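You operate a simulated robot arm through the tools that you are given. There is no shell and no other tool. Be economical: measure what you need, move in short steps, check, and stop when the job is done.

The job below is to be done with a simulated robot arm. You get a single attempt, and the scene is never put back.

Task
Probe the block on the pad at range B and mark the lane that the screen names.
Fine: the block marked good for good, else the one marked hold; swing the arm clear, block with the teal top back in its row, knob to range A; the adjust knob and the two blocks beside it stay. Where these are worked on the way, their far stop is far enough and under half their travel is too little: knob marked range.

It is judged by the outcome, as a careful person would: the job done as asked, and still so three seconds after it is handed in. It fails if anything else is knocked over, pushed out of place, dropped, spilled or broken.

Robot
A 6-joint arm with a two-finger parallel gripper, fixed in place. Base frame: the origin is at the foot of the arm, x ahead of it, y to its left, z up; the work surface is at about z = 0.86. Units: m, degrees, N and s.
With the tool pointing down near the work surface it reaches from about 0.24 to 0.64 m from the base axis. Its first joint turns from -66.0 to 66.0 degrees. Payload 2.7 kg.
Tool frame: the origin (TCP) lies between the finger pads and is the grasp point; the fingertips stand 0.023 m ahead of it; z points along the fingers, y is the line along which they close. The gripper opens to 0.094 m. The fingers are 0.038 m wide and 0.01 m thick; the gripper's body (0.054 by 0.096 m) begins 0.039 m behind the TCP.
Orientation is told as [roll, pitch, yaw] about the base's x, y, z axes, in that order, counted from this pose: with the fingers straight down and closing along the base's y, the tool's x points along the base's -x, its y along +y and its z along -z.

Tools
- The arm moves only by the tool step_arm. Its arguments are lists of equal length, an entry for each row: "travel": the shift along the base's x, y, z in units of 400 mm (1.0 is 400 mm), a list of three; "rotation": the turn, a rotation vector about the base's x, y, z in units of 45 degrees (1.0 is 45 degrees), a list of three. In form: {"travel": [[tx, ty, tz], ...], "rotation": [[wx, wy, wz], ...]}. A call has 1 to 10 rows; each row is the pose to reach, as a shift and turn from the pose commanded when the call began. "claw" is the gripper command, from -1 (fully open) to 1 (shut), values between in proportion, set as the call begins (left out, the last holds). A call with a number of a shift or a turn outside -1 to 1 is refused whole. Rows are played at 5 a second. More than 0.05 m and 8.6 degrees between two rows, or a gripper value outside its range, and nothing of the call is played. A pose out of reach is approached as far as the arm can. The call stops where the force on the tool passes 40 N (or 10 N more than at its start, if that is more) or the arm is blocked; 0.2 s more then pass. The fingers move at their own pace (about 0.045 m/s each) and stop on an object; they squeeze with about 26 N. The grip force told is the motor's: it shows also when the fingers shut on nothing. Time passes only in rows, and 0.2 s behind the last, so rows that repeat a pose let the fingers close. It gives the time, the measured TCP pose, the force on the tool (base axes), the opening and the grip force at its end, in the units of the frame above (readings bear some noise), with the torque about the TCP (base axes, N m) and any sound that the robot's microphone picked up.
- Cameras (640 x 400 px; columns grow to the right, rows downward): "scene" is fixed at [0.0745, -0.4269, 1.4128]; the picture's right is [0.80, -0.60, 0.00], its down [-0.30, -0.40, -0.87] and it looks along [0.52, 0.69, -0.50] (base axes); focal length 249 px, centre (320, 200). "wrist" rides on the gripper at [0.087, 0.016, -0.075] in the tool frame; the picture's right is [-0.18, 0.98, 0.00], its down [-0.58, -0.11, -0.81] and it looks along [-0.79, -0.15, 0.59] (tool axes); focal length 243 px, centre (320, 200). There is no depth. A picture from a camera that has moved, and an enlarged one, comes with that camera's place and axes in the base frame and with its lens.
- snapshot(camera): a new picture of that camera. No time passes.
- zoom(camera, box): a new picture of the part [left, top, right, bottom] of that camera's present view, enlarged. No time passes.
- close_job(): hands the job in; it is judged then, once.

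Work in short steps. Places have to be worked out from the pictures, the camera data and where the tool is seen: move nearer, look again, correct. Check each grasp and each placing, and mend what went wrong. You have 120 turns and 76 pictures in all, those below and enlarged ones among them. Open the gripper and draw the arm clear of the work before you hand the job in, unless the task says otherwise; then end with one line.

The tools are called after "Request:" as a command line: name --argument value ..., lists and objects as JSON in quotes. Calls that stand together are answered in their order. step_arm: Moves the arm, as the interface text tells. Its arguments: {"type":"object","properties":{"travel":{"type":"array","items":{"type":"array","items":{"type":"number"}}},"rotation":{"type":"array","items":{"type":"array","items":{"type":"number"}}},"claw":{"type":"number"}},"required":["travel","rotation"]} The other tools are called the same way: snapshot (camera) takes a picture; zoom (camera, box) takes an enlarged picture of a part of a camera's view; close_job () hands the job in.

At the start:

```text
time: 0.0
position: [0.4217, 0.0431, 1.2246]
tool_rot: [0.1, -0.1, 0.1]
force: [0.4, -0.3, -0.5]
wrist_torque: [0.0, 0.0, -0.01]
gripper_width: 0.0941
gripper_force: 0.1
```

scene: 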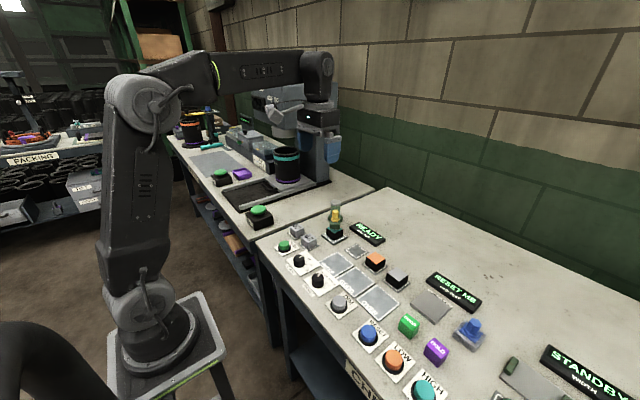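
wrist: 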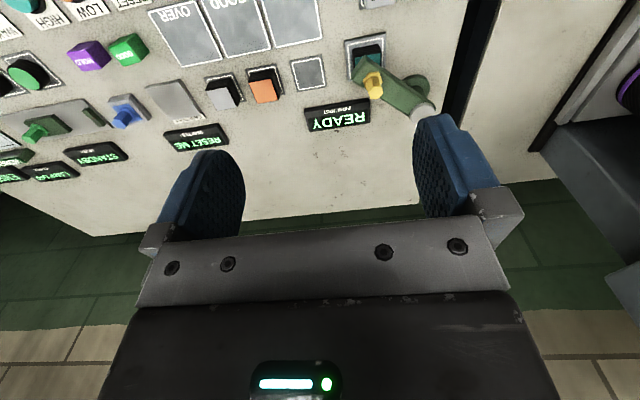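

The bench holds many small items; I enlarge the pictures to read the labels.

Request:
zoom --camera "scene" --box '[240, 190, 440, 315]'

Request:
zoom --camera "scene" --box '[400, 260, 640, 400]'

Request:
zoom --camera "wrist" --box '[0, 0, 240, 190]'

Request:
zoom --camera "wrist" --box '[140, 0, 460, 150]'

```text
3.20 times, centred on (340, 252) of scene
camera zoom: at [0.0745, -0.4269, 1.4128], right [0.8, -0.6, 0.0], down [-0.3, -0.4, -0.87], along [0.52, 0.69, -0.5], focal length 797 px, centre (256, 32)
```

zoom: 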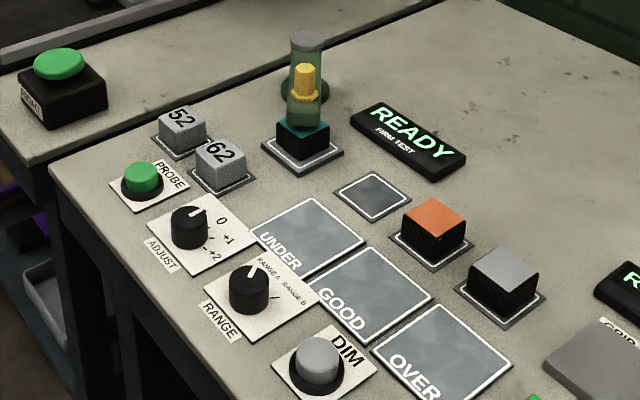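

```text
2.67 times, centred on (520, 330) of scene
camera zoom: at [0.0745, -0.4269, 1.4128], right [0.8, -0.6, 0.0], down [-0.3, -0.4, -0.87], along [0.52, 0.69, -0.5], focal length 664 px, centre (-213, -147)
```

zoom: 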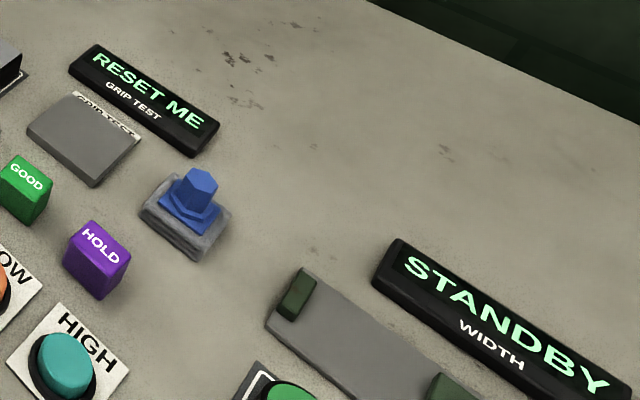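

```text
2.11 times, centred on (120, 95) of wrist
camera zoom: at [0.3342, 0.0596, 1.2973], right [0.18, 0.98, 0.0], down [0.58, -0.11, 0.81], along [0.79, -0.15, -0.59], focal length 511 px, centre (741, 421)
```

zoom: 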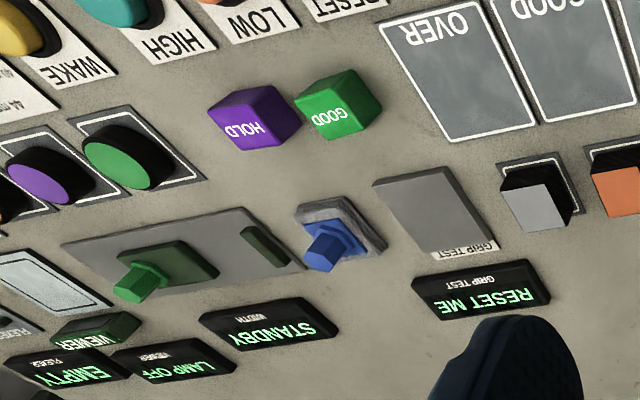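

```text
2.00 times, centred on (300, 75) of wrist
camera zoom: at [0.3342, 0.0596, 1.2973], right [0.18, 0.98, 0.0], down [0.58, -0.11, 0.81], along [0.79, -0.15, -0.59], focal length 485 px, centre (360, 450)
```

zoom: 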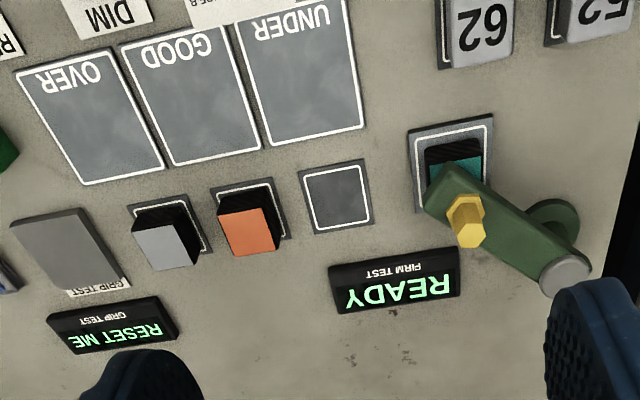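

Range knob is at about (0.373, -0.04), the PROBE button at (0.35, 0.127) and the tested block under a swing arm at (0.53, 0.095). I move above the range knob for a closer look.

Request:
step_arm --travel '[[-0.024, -0.042, -0.102], [-0.049, -0.083, -0.205], [-0.073, -0.125, -0.307], [-0.098, -0.166, -0.409], [-0.122, -0.2075, -0.5115]]' --rotation '[[0, 0, 0], [0, 0, 0], [0, 0, 0], [0, 0, 0], [0, 0, 0]]'

Request:
snapshot --camera "wrist"

Request:
zoom --camera "scene" --box '[250, 190, 450, 315]'

```text
time: 1.2
position: [0.3748, -0.0415, 1.0185]
tool_rot: [0.1, -0.1, 0.2]
force: [1.2, 0.5, 0.0]
wrist_torque: [-0.04, -0.02, -0.01]
gripper_width: 0.0938
gripper_force: 0.1
```

```text
69 pictures are left
camera wrist: at [0.2873, -0.024, 1.0929], right [0.18, 0.98, 0.0], down [0.58, -0.11, 0.81], along [0.79, -0.15, -0.59], focal length 243 px, centre (320, 200)
```

wrist: 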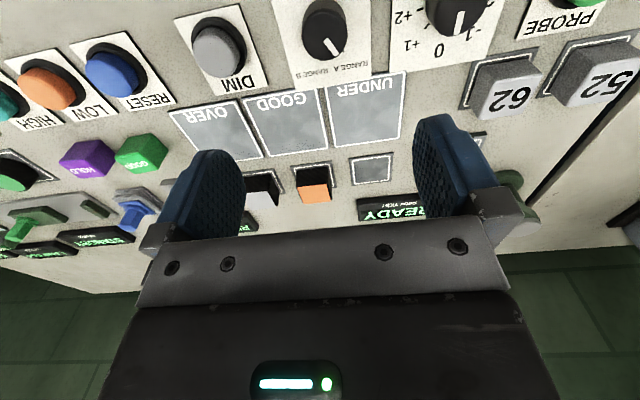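

```text
3.20 times, centred on (350, 252) of scene
camera zoom: at [0.0745, -0.4269, 1.4128], right [0.8, -0.6, 0.0], down [-0.3, -0.4, -0.87], along [0.52, 0.69, -0.5], focal length 797 px, centre (224, 32)
```

zoom: 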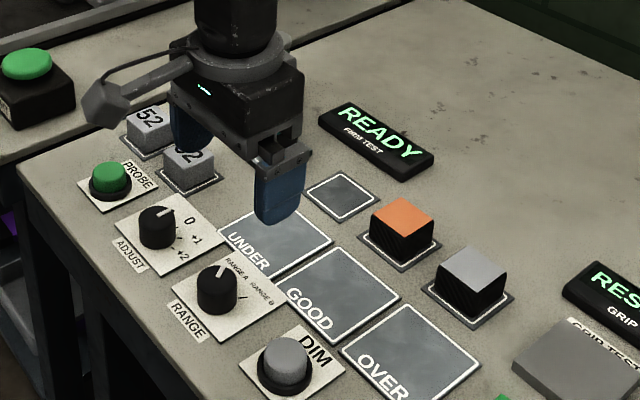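

The knob's pointer is toward A; I zoom in to see the scale before gripping.

Request:
zoom --camera "wrist" --box '[260, 0, 400, 88]'

Request:
zoom --camera "scene" --box '[300, 260, 350, 300]'

```text
4.55 times, centred on (330, 44) of wrist
camera zoom: at [0.2873, -0.024, 1.0929], right [0.18, 0.98, 0.0], down [0.58, -0.11, 0.81], along [0.79, -0.15, -0.59], focal length 1103 px, centre (274, 909)
```

zoom: 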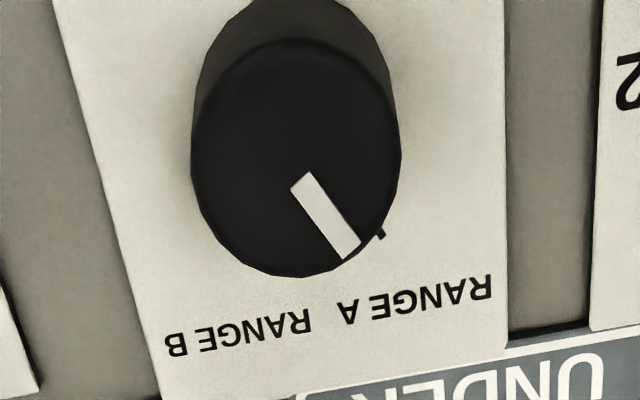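

```text
10.00 times, centred on (325, 280) of scene
camera zoom: at [0.0745, -0.4269, 1.4128], right [0.8, -0.6, 0.0], down [-0.3, -0.4, -0.87], along [0.52, 0.69, -0.5], focal length 2490 px, centre (270, -600)
```

zoom: 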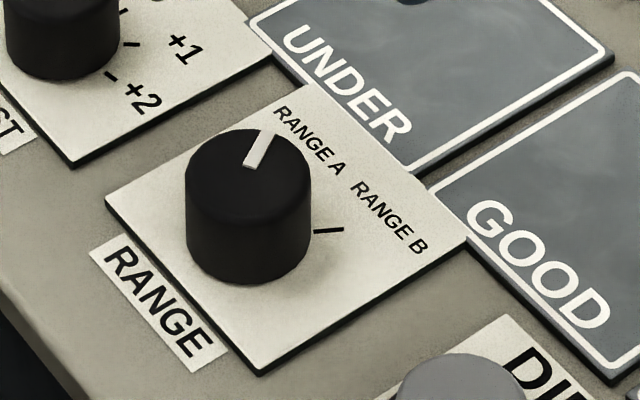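

Pointer must turn clockwise about 70° from A to B. I pre-turn the wrist +35°, part-close the fingers and hover over the knob at (0.360, -0.036).

Request:
step_arm --travel '[[-0.0065, 0.002, -0.03], [-0.013, 0.004, -0.06], [-0.0195, 0.006, -0.09], [-0.026, 0.008, -0.12], [-0.0325, 0.01, -0.15]]' --rotation '[[0, 0, 0.156], [0, 0, 0.311], [0, 0, 0.467], [0, 0, 0.622], [0, 0, 0.778]]' --claw -0.3

Request:
snapshot --camera "wrist"

Request:
zoom --camera "scene" --box '[260, 210, 400, 298]'

```text
time: 2.4
position: [0.362, -0.0377, 0.9597]
tool_rot: [0.1, -0.1, 35.4]
force: [-0.6, -0.1, -1.3]
wrist_torque: [0.0, 0.0, 0.02]
gripper_width: 0.0614
gripper_force: 0.0
```

```text
65 pictures are left
camera wrist: at [0.2808, -0.0717, 1.0337], right [-0.42, 0.91, 0.0], down [0.54, 0.25, 0.81], along [0.73, 0.34, -0.59], focal length 243 px, centre (320, 200)
```

wrist: 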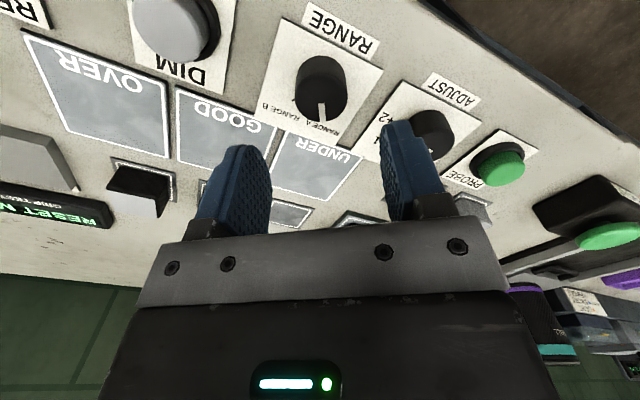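

```text
4.55 times, centred on (330, 254) of scene
camera zoom: at [0.0745, -0.4269, 1.4128], right [0.8, -0.6, 0.0], down [-0.3, -0.4, -0.87], along [0.52, 0.69, -0.5], focal length 1132 px, centre (274, -46)
```

zoom: 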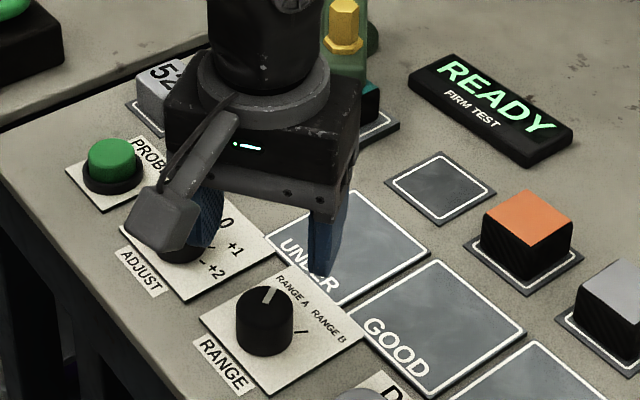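

Alignment looks right within a few mm; I descend straight to grip height 0.893.

Request:
step_arm --travel '[[-0.005, 0.005, -0.06], [-0.005, 0.005, -0.11], [-0.005, 0.005, -0.14], [-0.005, 0.005, -0.165]]' --rotation '[[0, 0, 0], [0, 0, 0], [0, 0, 0], [0, 0, 0]]'

Request:
snapshot --camera "wrist"

```text
time: 3.4
position: [0.3595, -0.0341, 0.8914]
tool_rot: [0.1, -0.2, 35.2]
force: [-0.5, -0.4, 0.3]
wrist_torque: [0.0, -0.02, -0.02]
gripper_width: 0.0611
gripper_force: 0.2
```

```text
63 pictures are left
camera wrist: at [0.2774, -0.0701, 0.9659], right [-0.42, 0.91, 0.0], down [0.54, 0.24, 0.81], along [0.73, 0.34, -0.59], focal length 243 px, centre (320, 200)
```

wrist: 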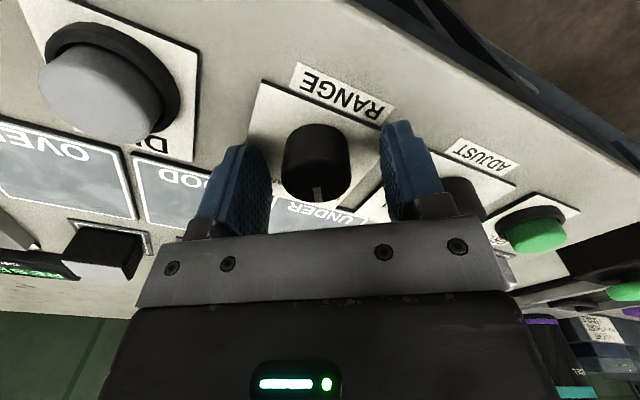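

Knob sits centred between the fingers. I close on it.

Request:
step_arm --travel '[[0, 0, 0], [0, 0, 0], [0, 0, 0], [0, 0, 0]]' --rotation '[[0, 0, 0], [0, 0, 0], [0, 0, 0], [0, 0, 0]]' --claw 1

```text
time: 4.6
position: [0.3599, -0.0366, 0.8923]
tool_rot: [-0.1, -0.2, 35.0]
force: [3.9, -7.0, -4.6]
wrist_torque: [0.19, 0.28, -0.03]
gripper_width: 0.0346
gripper_force: 44.8
stopped in row 4: the force on the tool passed its limit at 41 N (the readings are from after the stop); the commanded pose is now the measured one
```

Gripped at 35 mm. Now turn clockwise toward B in 7° rows.

Request:
step_arm --travel '[[0, 0, 0], [0, 0, 0], [0, 0, 0], [0, 0, 0], [0, 0, 0], [0, 0, 0]]' --rotation '[[0, 0, -0.156], [0, 0, -0.311], [0, 0, -0.467], [0, 0, -0.622], [0, 0, -0.778], [0, 0, -0.933]]'

Request:
zoom --camera "wrist" --box '[220, 100, 420, 225]'

```text
time: 6.0
position: [0.3585, -0.0343, 0.8917]
tool_rot: [-0.1, -0.1, -6.9]
force: [-2.6, 16.0, -10.5]
wrist_torque: [0.74, -1.26, 0.04]
gripper_width: 0.0349
gripper_force: 44.6
```

```text
3.20 times, centred on (320, 162) of wrist
camera zoom: at [0.2744, -0.0066, 0.9659], right [0.3, 0.95, 0.0], down [0.56, -0.18, 0.81], along [0.77, -0.25, -0.59], focal length 776 px, centre (320, 320)
```

zoom: 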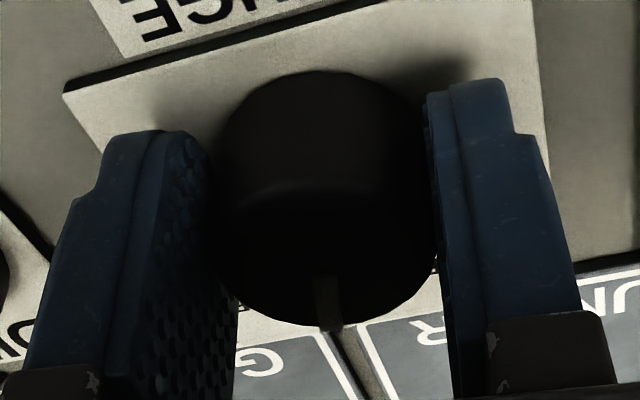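

The knob turns along. I continue toward B with smaller rows, watching for the stop.

Request:
step_arm --travel '[[0, 0, 0], [0, 0, 0], [0, 0, 0], [0, 0, 0], [0, 0, 0], [0, 0, 0]]' --rotation '[[0, 0, -0.111], [0, 0, -0.222], [0, 0, -0.333], [0, 0, -0.444], [0, 0, -0.556], [0, 0, -0.667]]'

Request:
zoom --camera "wrist" --box '[220, 100, 420, 225]'

Request:
zoom --camera "scene" --box '[290, 250, 370, 300]'

```text
time: 6.7
position: [0.359, -0.0343, 0.8912]
tool_rot: [0.1, -0.2, -20.1]
force: [1.6, 6.5, -1.7]
wrist_torque: [0.35, 0.07, 0.03]
gripper_width: 0.0347
gripper_force: 45.0
stopped in row 3: the force on the tool passed its limit at 41 N (the readings are from after the stop); the commanded pose is now the measured one
```

```text
3.20 times, centred on (320, 162) of wrist
camera zoom: at [0.2827, 0.0122, 0.966], right [0.51, 0.86, 0.0], down [0.51, -0.3, 0.81], along [0.69, -0.41, -0.59], focal length 776 px, centre (320, 320)
```

zoom: 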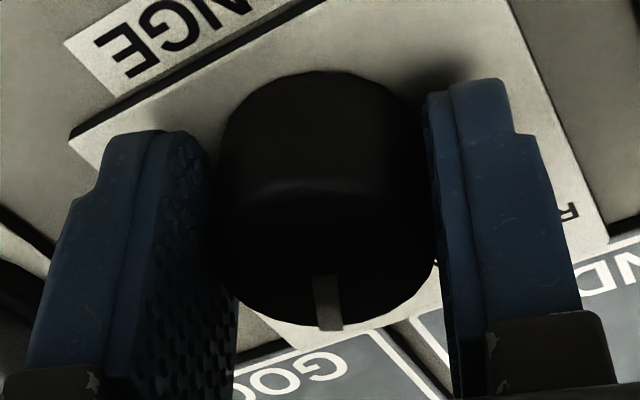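

```text
8.00 times, centred on (330, 275) of scene
camera zoom: at [0.0746, -0.4268, 1.4128], right [0.8, -0.6, 0.0], down [-0.3, -0.4, -0.87], along [0.52, 0.69, -0.5], focal length 1992 px, centre (240, -400)
```

zoom: 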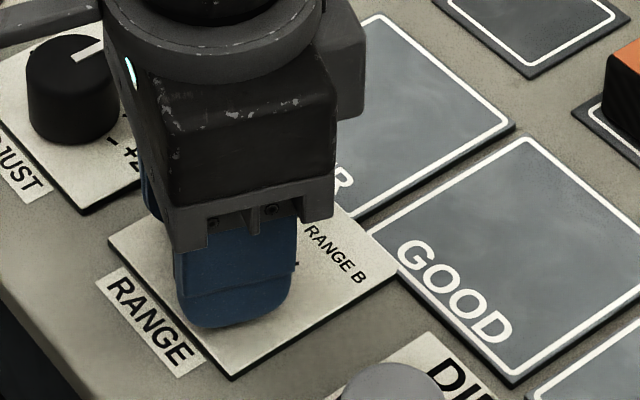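

The stop came from side load, not the knob's end; the commanded pose reset relieved it. I continue turning.

Request:
step_arm --travel '[[0, 0, 0], [0, 0, 0], [0, 0, 0], [0, 0, 0]]' --rotation '[[0, 0, -0.1], [0, 0, -0.2], [0, 0, -0.3], [0, 0, -0.4]]'

Request:
zoom --camera "wrist" --box '[220, 100, 420, 225]'

```text
time: 7.7
position: [0.3604, -0.0341, 0.8916]
tool_rot: [0.2, -0.2, -38.2]
force: [3.2, 20.4, 7.0]
wrist_torque: [-0.19, 0.03, 0.35]
gripper_width: 0.0349
gripper_force: 45.6
```

```text
3.20 times, centred on (320, 162) of wrist
camera zoom: at [0.3011, 0.0341, 0.9654], right [0.75, 0.66, 0.0], down [0.39, -0.44, 0.81], along [0.53, -0.61, -0.59], focal length 776 px, centre (320, 320)
```

zoom: 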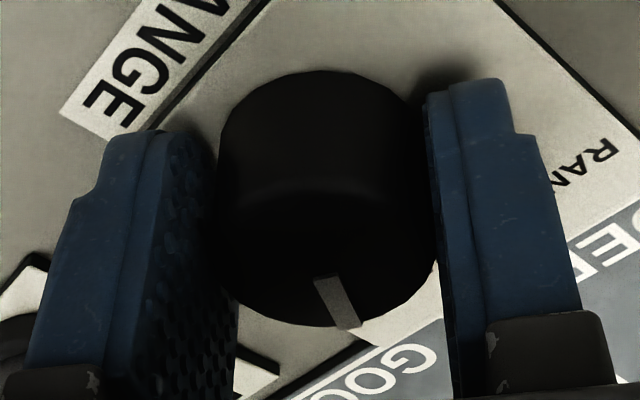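

The pointer lagged the fingers and torque rose to 0.35 N m: the knob is on its stop at B. I release and lift.

Request:
step_arm --travel '[[0, 0, 0], [0, 0, 0], [0, 0, 0], [0, 0, 0.1], [0, 0, 0.2]]' --rotation '[[0, 0, 0], [0, 0, 0], [0, 0, 0], [0, 0, 0], [0, 0, 0]]' --claw -0.3

Request:
zoom --camera "wrist" --box '[220, 40, 420, 165]'

Request:
zoom --camera "scene" --box '[260, 210, 400, 298]'

```text
time: 8.9
position: [0.3594, -0.0327, 0.9701]
tool_rot: [0.0, -0.2, -38.1]
force: [-0.3, 0.0, -1.1]
wrist_torque: [-0.02, 0.04, 0.03]
gripper_width: 0.0611
gripper_force: 0.1
```

```text
3.20 times, centred on (320, 102) of wrist
camera zoom: at [0.3008, 0.035, 1.0448], right [0.75, 0.66, 0.0], down [0.39, -0.44, 0.81], along [0.53, -0.61, -0.59], focal length 776 px, centre (320, 512)
```

zoom: 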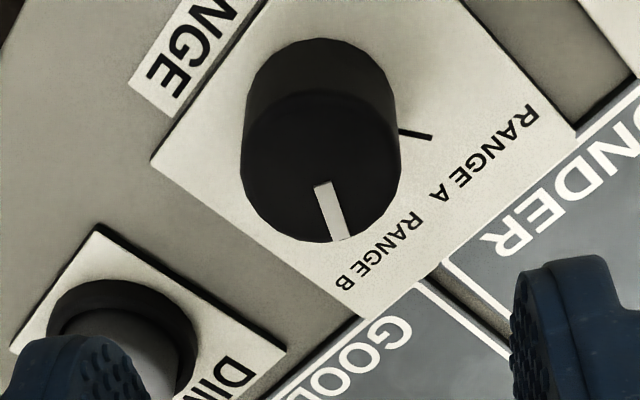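

```text
4.55 times, centred on (330, 254) of scene
camera zoom: at [0.0745, -0.4269, 1.4128], right [0.8, -0.6, 0.0], down [-0.3, -0.4, -0.87], along [0.52, 0.69, -0.5], focal length 1132 px, centre (274, -46)
```

zoom: 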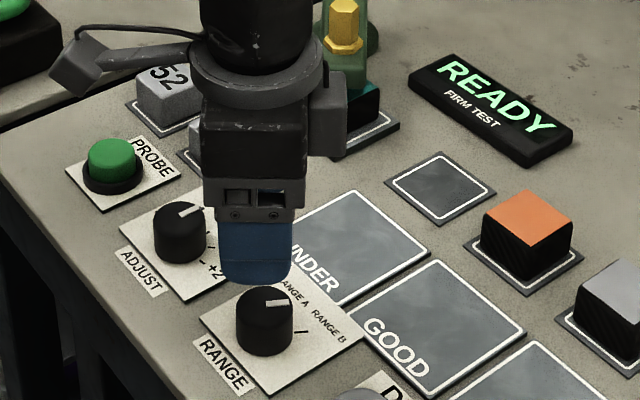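

The pointer now sits past the B tick on its stop. Next: close the fingers and go above the PROBE button at about (0.351, 0.127).

Request:
step_arm --travel '[[-0.004, 0.067, 0.04], [-0.0075, 0.134, 0.04], [-0.011, 0.201, 0.04], [-0.015, 0.268, 0.04], [-0.019, 0.335, 0.04], [-0.0225, 0.4025, 0.025]]' --rotation '[[0, 0, 0.1415], [0, 0, 0.283], [0, 0, 0.4245], [0, 0, 0.566], [0, 0, 0.7075], [0, 0, 0.849]]' --claw 1

Request:
snapshot --camera "wrist"

Request:
zoom --camera "scene" --box '[240, 190, 400, 290]'

```text
time: 10.3
position: [0.3489, 0.1264, 0.9793]
tool_rot: [0.0, -0.1, 0.3]
force: [-0.4, -0.6, -0.1]
wrist_torque: [0.03, -0.01, -0.01]
gripper_width: 0.0
gripper_force: 26.3
```

```text
56 pictures are left
camera wrist: at [0.2622, 0.1437, 1.0539], right [0.18, 0.98, 0.0], down [0.58, -0.11, 0.81], along [0.79, -0.15, -0.59], focal length 243 px, centre (320, 200)
```

wrist: 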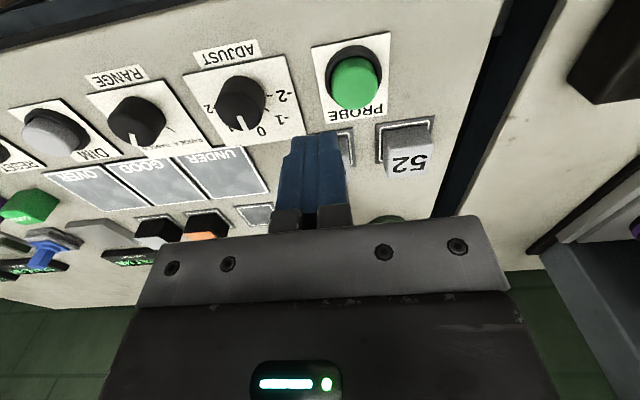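

```text
4.00 times, centred on (320, 240) of scene
camera zoom: at [0.0745, -0.427, 1.4128], right [0.8, -0.6, 0.0], down [-0.3, -0.4, -0.87], along [0.52, 0.69, -0.5], focal length 996 px, centre (320, 40)
```

zoom: 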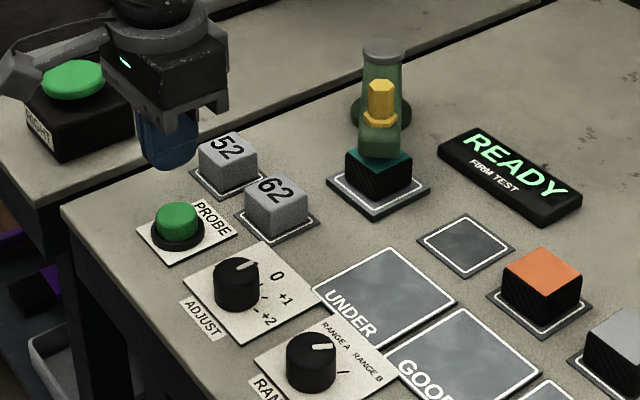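

The wrist view puts the button at about (0.353, 0.150), further left than my first guess. I shift and lower a little, then re-check.

Request:
step_arm --travel '[[0.0075, 0.0575, 0], [0.0075, 0.0575, -0.1]]' --rotation '[[0, 0, 0], [0, 0, 0]]'

Request:
snapshot --camera "wrist"

Request:
zoom --camera "scene" --box '[240, 190, 400, 290]'

```text
time: 10.9
position: [0.3534, 0.1503, 0.9394]
tool_rot: [-0.1, -0.2, 0.0]
force: [-0.5, 0.3, 0.2]
wrist_torque: [0.01, -0.03, -0.03]
gripper_width: 0.0
gripper_force: 26.1
```

```text
54 pictures are left
camera wrist: at [0.2663, 0.1666, 1.0131], right [0.18, 0.98, 0.0], down [0.58, -0.11, 0.81], along [0.79, -0.15, -0.59], focal length 243 px, centre (320, 200)
```

wrist: 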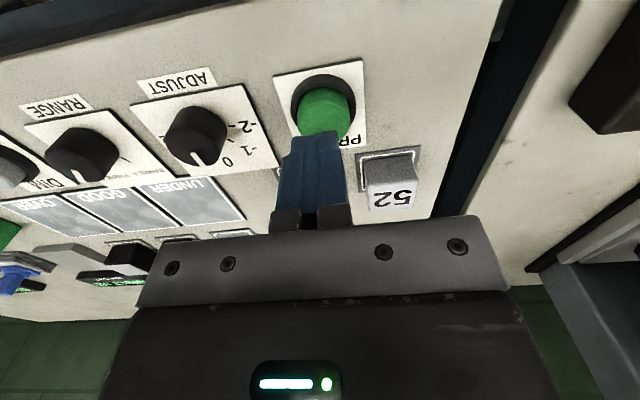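

```text
4.00 times, centred on (320, 240) of scene
camera zoom: at [0.0745, -0.4269, 1.4128], right [0.8, -0.6, 0.0], down [-0.3, -0.4, -0.87], along [0.52, 0.69, -0.5], focal length 996 px, centre (320, 40)
```

zoom: 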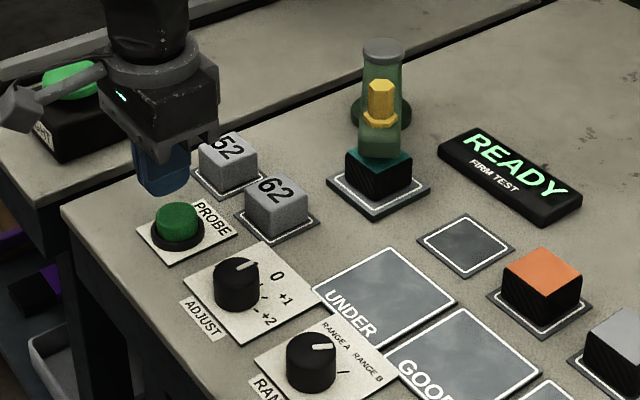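

Button is directly under the fingertips. I press down in small rows until a click or force.

Request:
step_arm --travel '[[-0.004, 0.005, -0.03], [-0.004, 0.005, -0.05], [-0.004, 0.005, -0.06], [-0.004, 0.005, -0.07], [-0.004, 0.005, -0.08], [-0.004, 0.005, -0.09], [-0.004, 0.005, -0.1]]' --rotation '[[0, 0, 0], [0, 0, 0], [0, 0, 0], [0, 0, 0], [0, 0, 0], [0, 0, 0], [0, 0, 0]]'

Request:
zoom --camera "scene" --box '[240, 190, 400, 290]'

```text
time: 12.5
position: [0.3524, 0.1508, 0.9029]
tool_rot: [0.0, -0.2, 0.0]
force: [-1.4, -7.0, 17.2]
wrist_torque: [-0.16, -0.02, 0.0]
gripper_width: 0.0001
gripper_force: 26.7
heard: click
```

```text
4.00 times, centred on (320, 240) of scene
camera zoom: at [0.0743, -0.4272, 1.4127], right [0.8, -0.6, 0.0], down [-0.3, -0.4, -0.87], along [0.52, 0.69, -0.5], focal length 996 px, centre (320, 40)
```

zoom: 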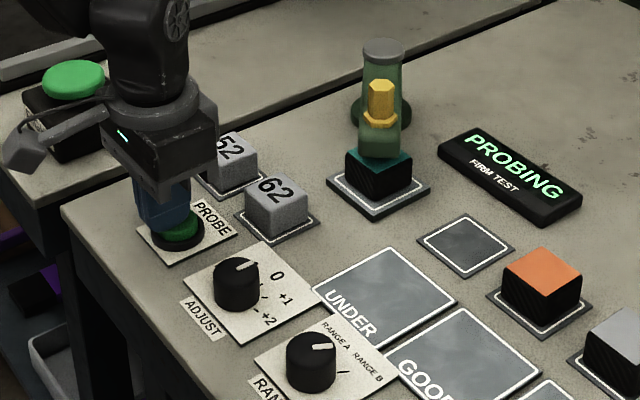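

Clicked, and the screen says PROBING. I lift off and wait for the result.

Request:
step_arm --travel '[[0, 0, 0.1], [0, 0, 0.2], [0, 0, 0.2], [0, 0, 0.2], [0, 0, 0.2], [0, 0, 0.2], [0, 0, 0.2], [0, 0, 0.2], [0, 0, 0.2], [0, 0, 0.2]]' --rotation '[[0, 0, 0], [0, 0, 0], [0, 0, 0], [0, 0, 0], [0, 0, 0], [0, 0, 0], [0, 0, 0], [0, 0, 0], [0, 0, 0], [0, 0, 0]]'

Request:
zoom --camera "scene" --box '[270, 180, 430, 280]'

```text
time: 14.7
position: [0.3524, 0.152, 0.9825]
tool_rot: [0.0, -0.1, 0.2]
force: [-0.2, 0.7, 0.2]
wrist_torque: [0.0, -0.01, -0.02]
gripper_width: 0.0
gripper_force: 26.4
```

```text
4.00 times, centred on (350, 230) of scene
camera zoom: at [0.0745, -0.4269, 1.4128], right [0.8, -0.6, 0.0], down [-0.3, -0.4, -0.87], along [0.52, 0.69, -0.5], focal length 996 px, centre (200, 80)
```

zoom: 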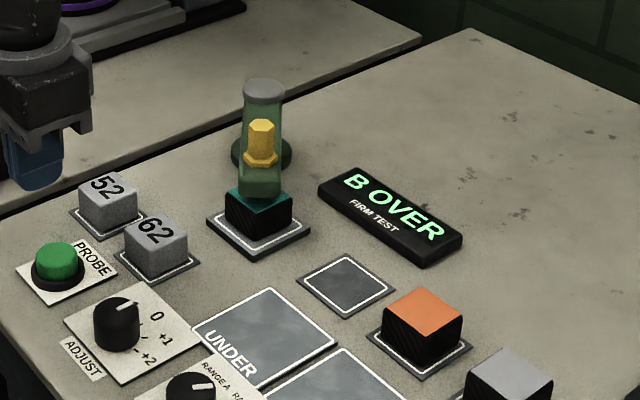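

Result: "B OVER", so HOLD goes to the OVER lane. First I return the range knob to A: go above it with yaw -35°.

Request:
step_arm --travel '[[0.003, -0.078, 0.02], [0.006, -0.155, 0.02], [0.008, -0.233, 0.02], [0.011, -0.311, 0.0], [0.014, -0.388, -0.02], [0.0165, -0.4675, -0.05]]' --rotation '[[0, 0, -0.13], [0, 0, -0.26], [0, 0, -0.39], [0, 0, -0.52], [0, 0, -0.65], [0, 0, -0.778]]' --claw -0.3

Request:
snapshot --camera "wrist"

```text
time: 16.1
position: [0.358, -0.035, 0.9618]
tool_rot: [0.0, -0.1, -35.1]
force: [-0.4, -0.1, -0.6]
wrist_torque: [0.01, -0.03, 0.01]
gripper_width: 0.0612
gripper_force: 0.0
```

```text
50 pictures are left
camera wrist: at [0.2947, 0.0299, 1.0359], right [0.71, 0.7, 0.0], down [0.41, -0.42, 0.81], along [0.57, -0.58, -0.59], focal length 243 px, centre (320, 200)
```

wrist: 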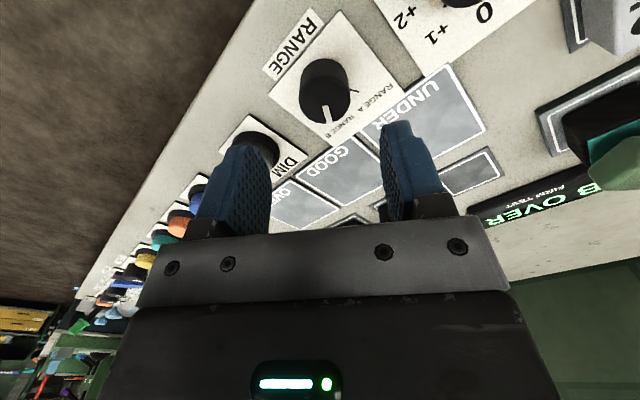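

Centred over the knob; descend.

Request:
step_arm --travel '[[0.0025, 0.005, -0.06], [0.0025, 0.005, -0.12], [0.0025, 0.005, -0.15], [0.0025, 0.005, -0.1775]]' --rotation '[[0, 0, 0], [0, 0, 0], [0, 0, 0], [0, 0, 0]]'

Request:
step_arm --travel '[[0, 0, 0], [0, 0, 0], [0, 0, 0], [0, 0, 0]]' --rotation '[[0, 0, 0], [0, 0, 0], [0, 0, 0], [0, 0, 0]]' --claw 1

```text
time: 17.1
position: [0.3592, -0.033, 0.891]
tool_rot: [0.1, -0.1, -35.0]
force: [-0.3, 0.4, 0.5]
wrist_torque: [-0.02, 0.0, 0.02]
gripper_width: 0.0611
gripper_force: 0.1
```

```text
time: 18.1
position: [0.36, -0.0336, 0.8928]
tool_rot: [-0.1, -0.2, -35.0]
force: [-0.9, -0.8, -5.5]
wrist_torque: [0.38, -0.41, 0.01]
gripper_width: 0.0346
gripper_force: 44.9
```

Gripped. Turn counter-clockwise toward A.

Request:
step_arm --travel '[[0, 0, 0], [0, 0, 0], [0, 0, 0], [0, 0, 0], [0, 0, 0], [0, 0, 0], [0, 0, 0], [0, 0, 0]]' --rotation '[[0, 0, 0.122], [0, 0, 0.244], [0, 0, 0.367], [0, 0, 0.489], [0, 0, 0.611], [0, 0, 0.733], [0, 0, 0.855], [0, 0, 0.978]]'

```text
time: 19.9
position: [0.3588, -0.0353, 0.8914]
tool_rot: [0.0, -0.1, 9.1]
force: [-1.5, -35.0, -5.9]
wrist_torque: [-0.08, -0.16, -0.07]
gripper_width: 0.0345
gripper_force: 44.9
```

Turning, with a side load of -35 N in y; I ease the tool 1.5 mm in -y and continue to the stop.

Request:
step_arm --travel '[[0, -0.004, 0], [0, -0.004, 0], [0, -0.004, 0], [0, -0.004, 0], [0, -0.004, 0], [0, -0.004, 0]]' --rotation '[[0, 0, 0.05], [0, 0, 0.15], [0, 0, 0.25], [0, 0, 0.35], [0, 0, 0.45], [0, 0, 0.55]]'

Request:
zoom --camera "wrist" --box '[220, 100, 420, 225]'

```text
time: 21.3
position: [0.3585, -0.0372, 0.8915]
tool_rot: [0.0, -0.1, 33.9]
force: [3.4, -28.3, 1.1]
wrist_torque: [0.43, -0.15, -0.66]
gripper_width: 0.0348
gripper_force: 45.1
```

```text
3.20 times, centred on (320, 162) of wrist
camera zoom: at [0.2776, -0.0701, 0.9647], right [-0.39, 0.92, 0.0], down [0.54, 0.23, 0.81], along [0.74, 0.32, -0.59], focal length 776 px, centre (320, 320)
```

zoom: 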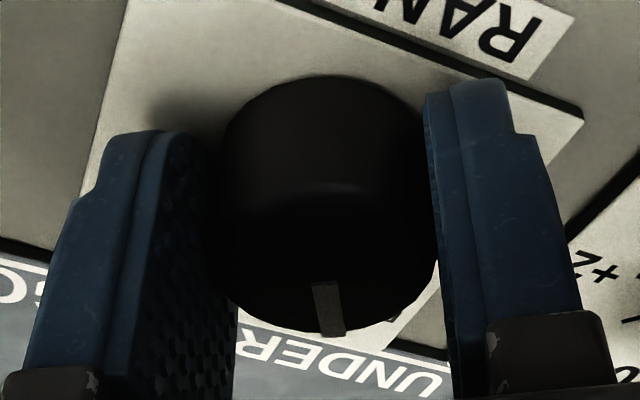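

Torque -0.66 N m and the pointer is back where it began: at A's stop. Release, lift and check.

Request:
step_arm --travel '[[0, 0, 0], [0, 0, 0], [0, 0, 0], [0, 0, 0.1], [0, 0, 0.2]]' --rotation '[[0, 0, 0], [0, 0, 0], [0, 0, 0], [0, 0, 0], [0, 0, 0]]' --claw -0.3

Request:
zoom --camera "wrist" --box '[220, 40, 420, 165]'

Request:
zoom --camera "scene" --box '[290, 190, 450, 290]'

```text
time: 22.5
position: [0.3576, -0.0333, 0.973]
tool_rot: [0.2, -0.1, 33.8]
force: [-0.2, 0.2, -0.1]
wrist_torque: [-0.01, 0.01, 0.0]
gripper_width: 0.061
gripper_force: 0.1
```

```text
3.20 times, centred on (320, 102) of wrist
camera zoom: at [0.2763, -0.0664, 1.0475], right [-0.39, 0.92, 0.0], down [0.54, 0.23, 0.81], along [0.74, 0.32, -0.59], focal length 776 px, centre (320, 512)
```

zoom: 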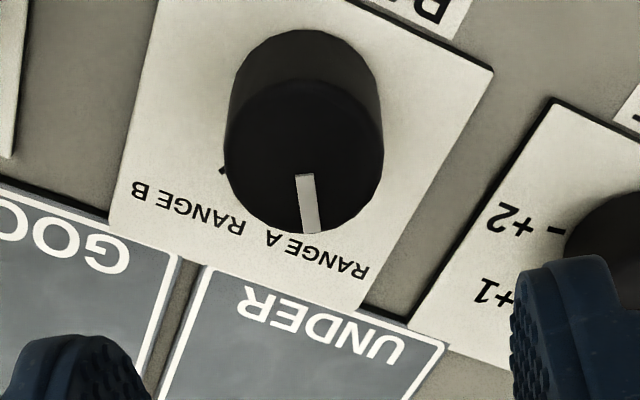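

```text
4.00 times, centred on (370, 240) of scene
camera zoom: at [0.0745, -0.4269, 1.4128], right [0.8, -0.6, 0.0], down [-0.3, -0.4, -0.87], along [0.52, 0.69, -0.5], focal length 996 px, centre (120, 40)
```

zoom: 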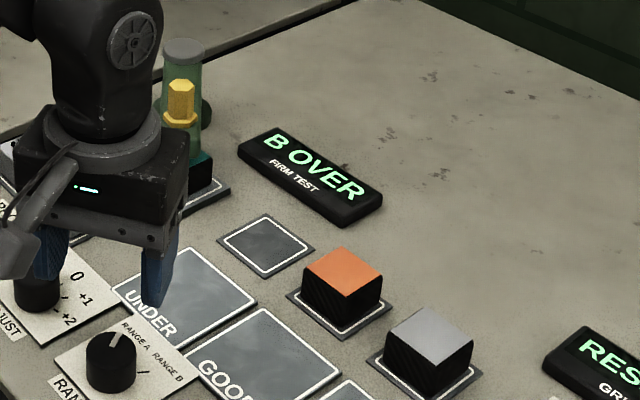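

Knob verified at A. Now I move back over and up to study the fixture's swing arm.

Request:
step_arm --travel '[[0.046, 0.048, 0.065], [0.092, 0.096, 0.13], [0.137, 0.144, 0.195], [0.183, 0.192, 0.26], [0.229, 0.24, 0.325]]' --rotation '[[0, 0, -0.15], [0, 0, -0.3], [0, 0, -0.45], [0, 0, -0.6], [0, 0, -0.75]]'

Request:
snapshot --camera "wrist"

Request:
zoom --camera "scene" --box '[300, 190, 380, 240]'

```text
time: 23.7
position: [0.4518, 0.0634, 1.1028]
tool_rot: [0.1, -0.1, -0.1]
force: [0.4, -0.4, 0.1]
wrist_torque: [-0.01, -0.03, 0.05]
gripper_width: 0.0612
gripper_force: 0.0
```

```text
46 pictures are left
camera wrist: at [0.3638, 0.0806, 1.1764], right [0.19, 0.98, 0.0], down [0.58, -0.11, 0.81], along [0.79, -0.15, -0.59], focal length 243 px, centre (320, 200)
```

wrist: 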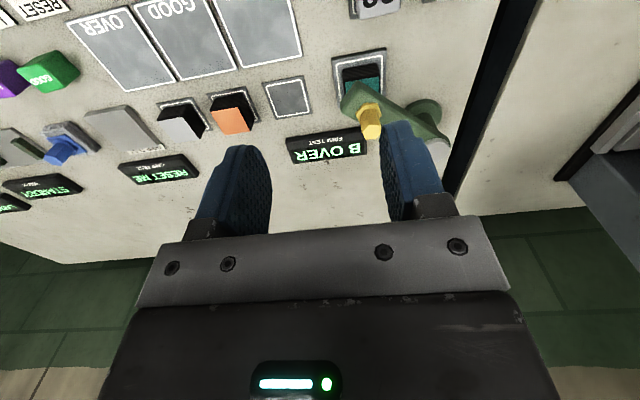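

```text
8.00 times, centred on (340, 215) of scene
camera zoom: at [0.0745, -0.4269, 1.4128], right [0.8, -0.6, 0.0], down [-0.3, -0.4, -0.87], along [0.52, 0.69, -0.5], focal length 1992 px, centre (160, 80)
```

zoom: 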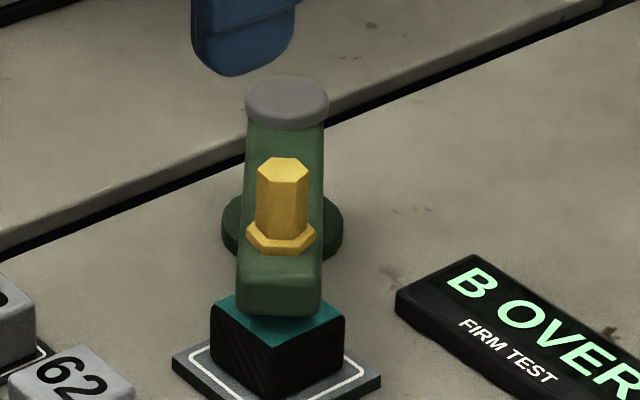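

Estimates: post at about (0.593, 0.175), yellow peg top at about (0.54, 0.104, 0.958). I hover over the peg with yaw 45° so the fingers can straddle it along the swing tangent.

Request:
step_arm --travel '[[0.037, 0.0175, 0], [0.074, 0.035, -0.03], [0.111, 0.0525, -0.06], [0.148, 0.07, -0.1], [0.185, 0.0875, -0.14], [0.2225, 0.105, -0.179]]' --rotation '[[0, 0, 0.1667], [0, 0, 0.333], [0, 0, 0.5], [0, 0, 0.667], [0, 0, 0.833], [0, 0, 1.0]]'

Request:
snapshot --camera "wrist"

Request:
zoom --camera "scene" --box '[280, 160, 400, 235]'

```text
time: 25.1
position: [0.5393, 0.1019, 1.0285]
tool_rot: [0.0, -0.2, 45.2]
force: [-0.3, -0.1, 0.6]
wrist_torque: [-0.02, 0.01, -0.03]
gripper_width: 0.0611
gripper_force: 0.0
```

```text
44 pictures are left
camera wrist: at [0.4645, 0.0532, 1.1028], right [-0.57, 0.82, 0.0], down [0.48, 0.33, 0.81], along [0.67, 0.46, -0.59], focal length 243 px, centre (320, 200)
```

wrist: 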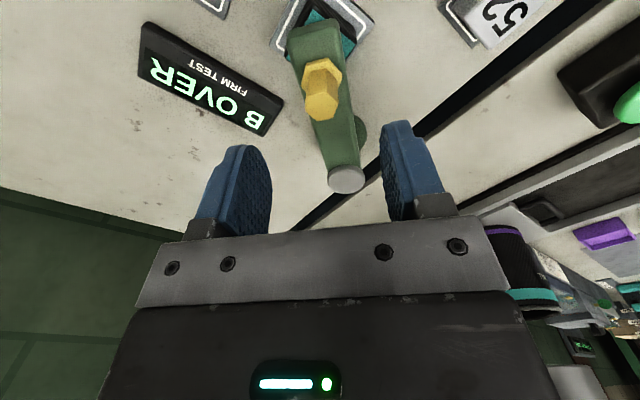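

```text
5.33 times, centred on (340, 198) of scene
camera zoom: at [0.0745, -0.4269, 1.4128], right [0.8, -0.6, 0.0], down [-0.3, -0.4, -0.87], along [0.52, 0.69, -0.5], focal length 1328 px, centre (213, 213)
```

zoom: 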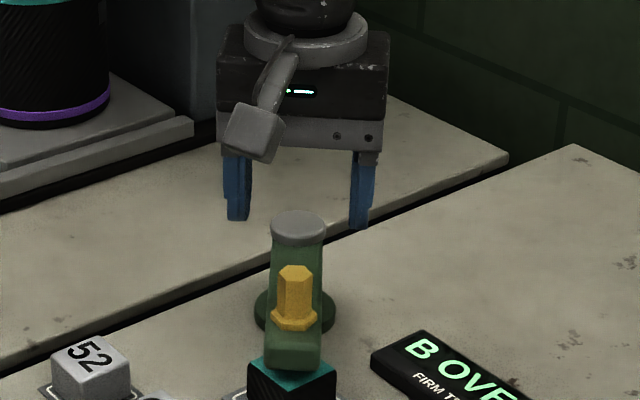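

Peg refined to (0.541, 0.107), post at (0.600, 0.177). I narrow to about 47 mm and lower the fingers to straddle the peg.

Request:
step_arm --travel '[[0.005, 0.0125, -0.06], [0.005, 0.0125, -0.12], [0.005, 0.0125, -0.16], [0.005, 0.0125, -0.1875]]' --rotation '[[0, 0, 0], [0, 0, 0], [0, 0, 0], [0, 0, 0]]' --claw 0

Request:
snapshot --camera "wrist"

Request:
zoom --camera "scene" --box '[280, 160, 400, 235]'

```text
time: 26.1
position: [0.5417, 0.1082, 0.9555]
tool_rot: [0.1, -0.1, 45.2]
force: [0.0, 0.3, 0.8]
wrist_torque: [-0.02, 0.0, 0.0]
gripper_width: 0.0469
gripper_force: 0.0
```

```text
42 pictures are left
camera wrist: at [0.4676, 0.06, 1.0296], right [-0.57, 0.82, 0.0], down [0.49, 0.33, 0.81], along [0.67, 0.46, -0.59], focal length 243 px, centre (320, 200)
```

wrist: 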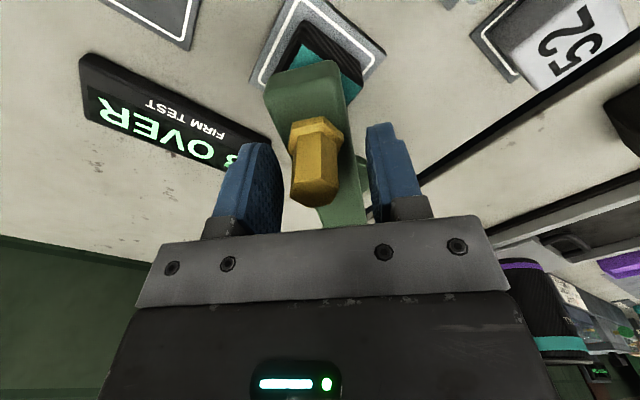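

```text
5.33 times, centred on (340, 198) of scene
camera zoom: at [0.0745, -0.4269, 1.4128], right [0.8, -0.6, 0.0], down [-0.3, -0.4, -0.87], along [0.52, 0.69, -0.5], focal length 1328 px, centre (213, 213)
```

zoom: 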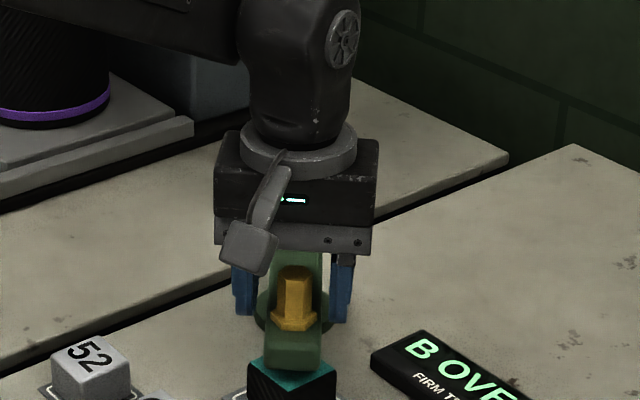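

The peg is caged between the fingers. I push it along the arc toward -x/+y (about 21° first), watching force.

Request:
step_arm --travel '[[-0.0205, 0.0195, 0], [-0.0385, 0.041, 0], [-0.054, 0.065, 0], [-0.066, 0.091, 0]]' --rotation '[[0, 0, -0.1556], [0, 0, -0.311], [0, 0, -0.467], [0, 0, -0.622]]'

Request:
snapshot --camera "wrist"

```text
time: 27.1
position: [0.5139, 0.1447, 0.9559]
tool_rot: [0.0, -0.1, 17.0]
force: [1.7, 1.5, 6.5]
wrist_torque: [-0.12, 0.04, 0.09]
gripper_width: 0.0468
gripper_force: 0.1
```

```text
40 pictures are left
camera wrist: at [0.4254, 0.136, 1.029], right [-0.11, 0.99, 0.0], down [0.58, 0.06, 0.81], along [0.8, 0.09, -0.59], focal length 243 px, centre (320, 200)
```

wrist: 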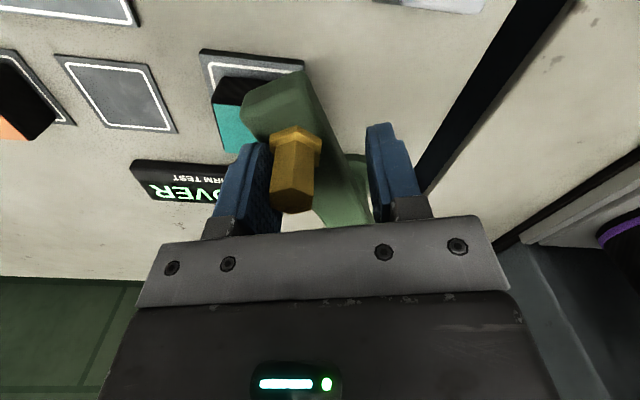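

The arm swings freely. I continue along the arc another ~42°.

Request:
step_arm --travel '[[-0.009, 0.027, 0], [-0.015, 0.055, 0], [-0.017, 0.083, 0], [-0.016, 0.111, 0], [-0.011, 0.139, 0], [-0.003, 0.1665, 0]]' --rotation '[[0, 0, -0.1556], [0, 0, -0.311], [0, 0, -0.467], [0, 0, -0.622], [0, 0, -0.778], [0, 0, -0.933]]'

Request:
snapshot --camera "scene"

Request:
snapshot --camera "wrist"

```text
time: 28.5
position: [0.5121, 0.21, 0.9558]
tool_rot: [0.1, -0.2, -25.0]
force: [-5.1, -0.2, 13.2]
wrist_torque: [-0.22, 0.48, -0.08]
gripper_width: 0.0479
gripper_force: 1.0
```

```text
39 pictures are left
```

scene: 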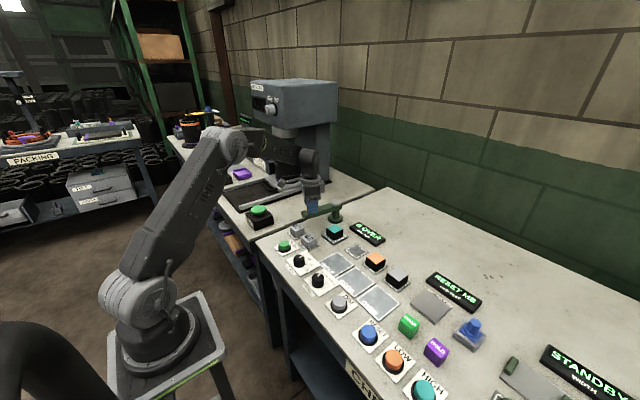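

```text
38 pictures are left
camera wrist: at [0.4403, 0.2629, 1.0291], right [0.58, 0.81, 0.0], down [0.48, -0.34, 0.81], along [0.66, -0.47, -0.59], focal length 243 px, centre (320, 200)
```

wrist: 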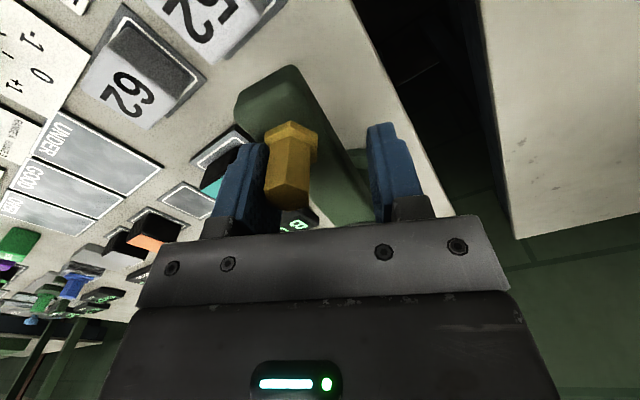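

Block is uncovered. I swing a bit further for a generous margin, stopping on force.

Request:
step_arm --travel '[[0.011, 0.026, 0.0], [0.026, 0.0505, 0.0], [0.043, 0.073, 0.0], [0.063, 0.093, 0]]' --rotation '[[0, 0, -0.1556], [0, 0, -0.311], [0, 0, -0.467], [0, 0, -0.622]]'

Request:
snapshot --camera "wrist"

```text
time: 29.4
position: [0.5295, 0.2312, 0.9544]
tool_rot: [-1.2, -0.2, -45.3]
force: [-23.2, -15.7, 11.0]
wrist_torque: [0.3, 0.38, 0.31]
gripper_width: 0.0596
gripper_force: 14.2
stopped in row 4: the force on the tool passed its limit at 48 N (the readings are from after the stop); the commanded pose is now the measured one
```

```text
37 pictures are left
camera wrist: at [0.4803, 0.3065, 1.0283], right [0.83, 0.56, -0.02], down [0.34, -0.48, 0.81], along [0.44, -0.68, -0.59], focal length 243 px, centre (320, 200)
```

wrist: 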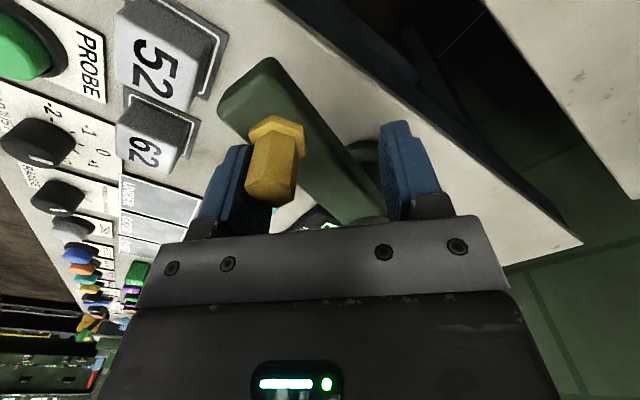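

The arm reached its stop. I back off slightly and rise clear.

Request:
step_arm --travel '[[-0.006, -0.008, 0], [-0.01, -0.015, 0.02], [-0.01, -0.015, 0.1], [-0.01, -0.015, 0.2], [-0.01, -0.03, 0.25]]' --rotation '[[0, 0, 0], [0, 0, 0], [0, 0, 0], [0, 0, 0.1], [0, 0, 0.25]]'

Request:
zoom --camera "scene" --box '[280, 180, 440, 280]'

```text
time: 30.6
position: [0.5283, 0.2243, 1.0528]
tool_rot: [-0.5, -0.4, -33.8]
force: [0.7, 0.5, 0.8]
wrist_torque: [0.0, 0.03, 0.01]
gripper_width: 0.0471
gripper_force: 0.0
```

```text
4.00 times, centred on (360, 230) of scene
camera zoom: at [0.0745, -0.4269, 1.4128], right [0.8, -0.6, 0.0], down [-0.3, -0.4, -0.87], along [0.52, 0.69, -0.5], focal length 996 px, centre (160, 80)
```

zoom: 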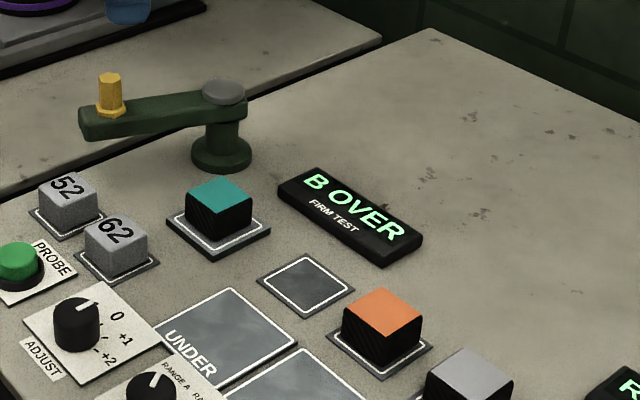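

The swing arm is parked at its stop and stays. Now move above the teal block with yaw 0 and open wider.

Request:
step_arm --travel '[[0, -0.06, 0], [0, -0.12, 0], [0, -0.18, -0.02], [0, -0.24, -0.06], [0, -0.2975, -0.085]]' --rotation '[[0.002, 0.002, 0.151], [0.004, 0.004, 0.302], [0.007, 0.006, 0.454], [0.009, 0.008, 0.605], [0.011, 0.009, 0.756]]' --claw -0.6

Request:
snapshot --camera "wrist"

```text
time: 31.8
position: [0.5257, 0.1029, 1.0204]
tool_rot: [-0.3, 0.3, 0.1]
force: [-0.1, -0.2, 0.5]
wrist_torque: [0.0, -0.01, -0.01]
gripper_width: 0.0754
gripper_force: 0.1
```

```text
35 pictures are left
camera wrist: at [0.4388, 0.1203, 1.0949], right [0.18, 0.98, -0.01], down [0.59, -0.1, 0.8], along [0.79, -0.15, -0.59], focal length 243 px, centre (320, 200)
```

wrist: 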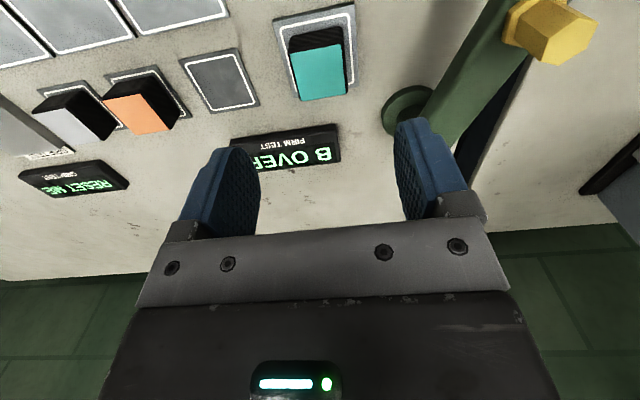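

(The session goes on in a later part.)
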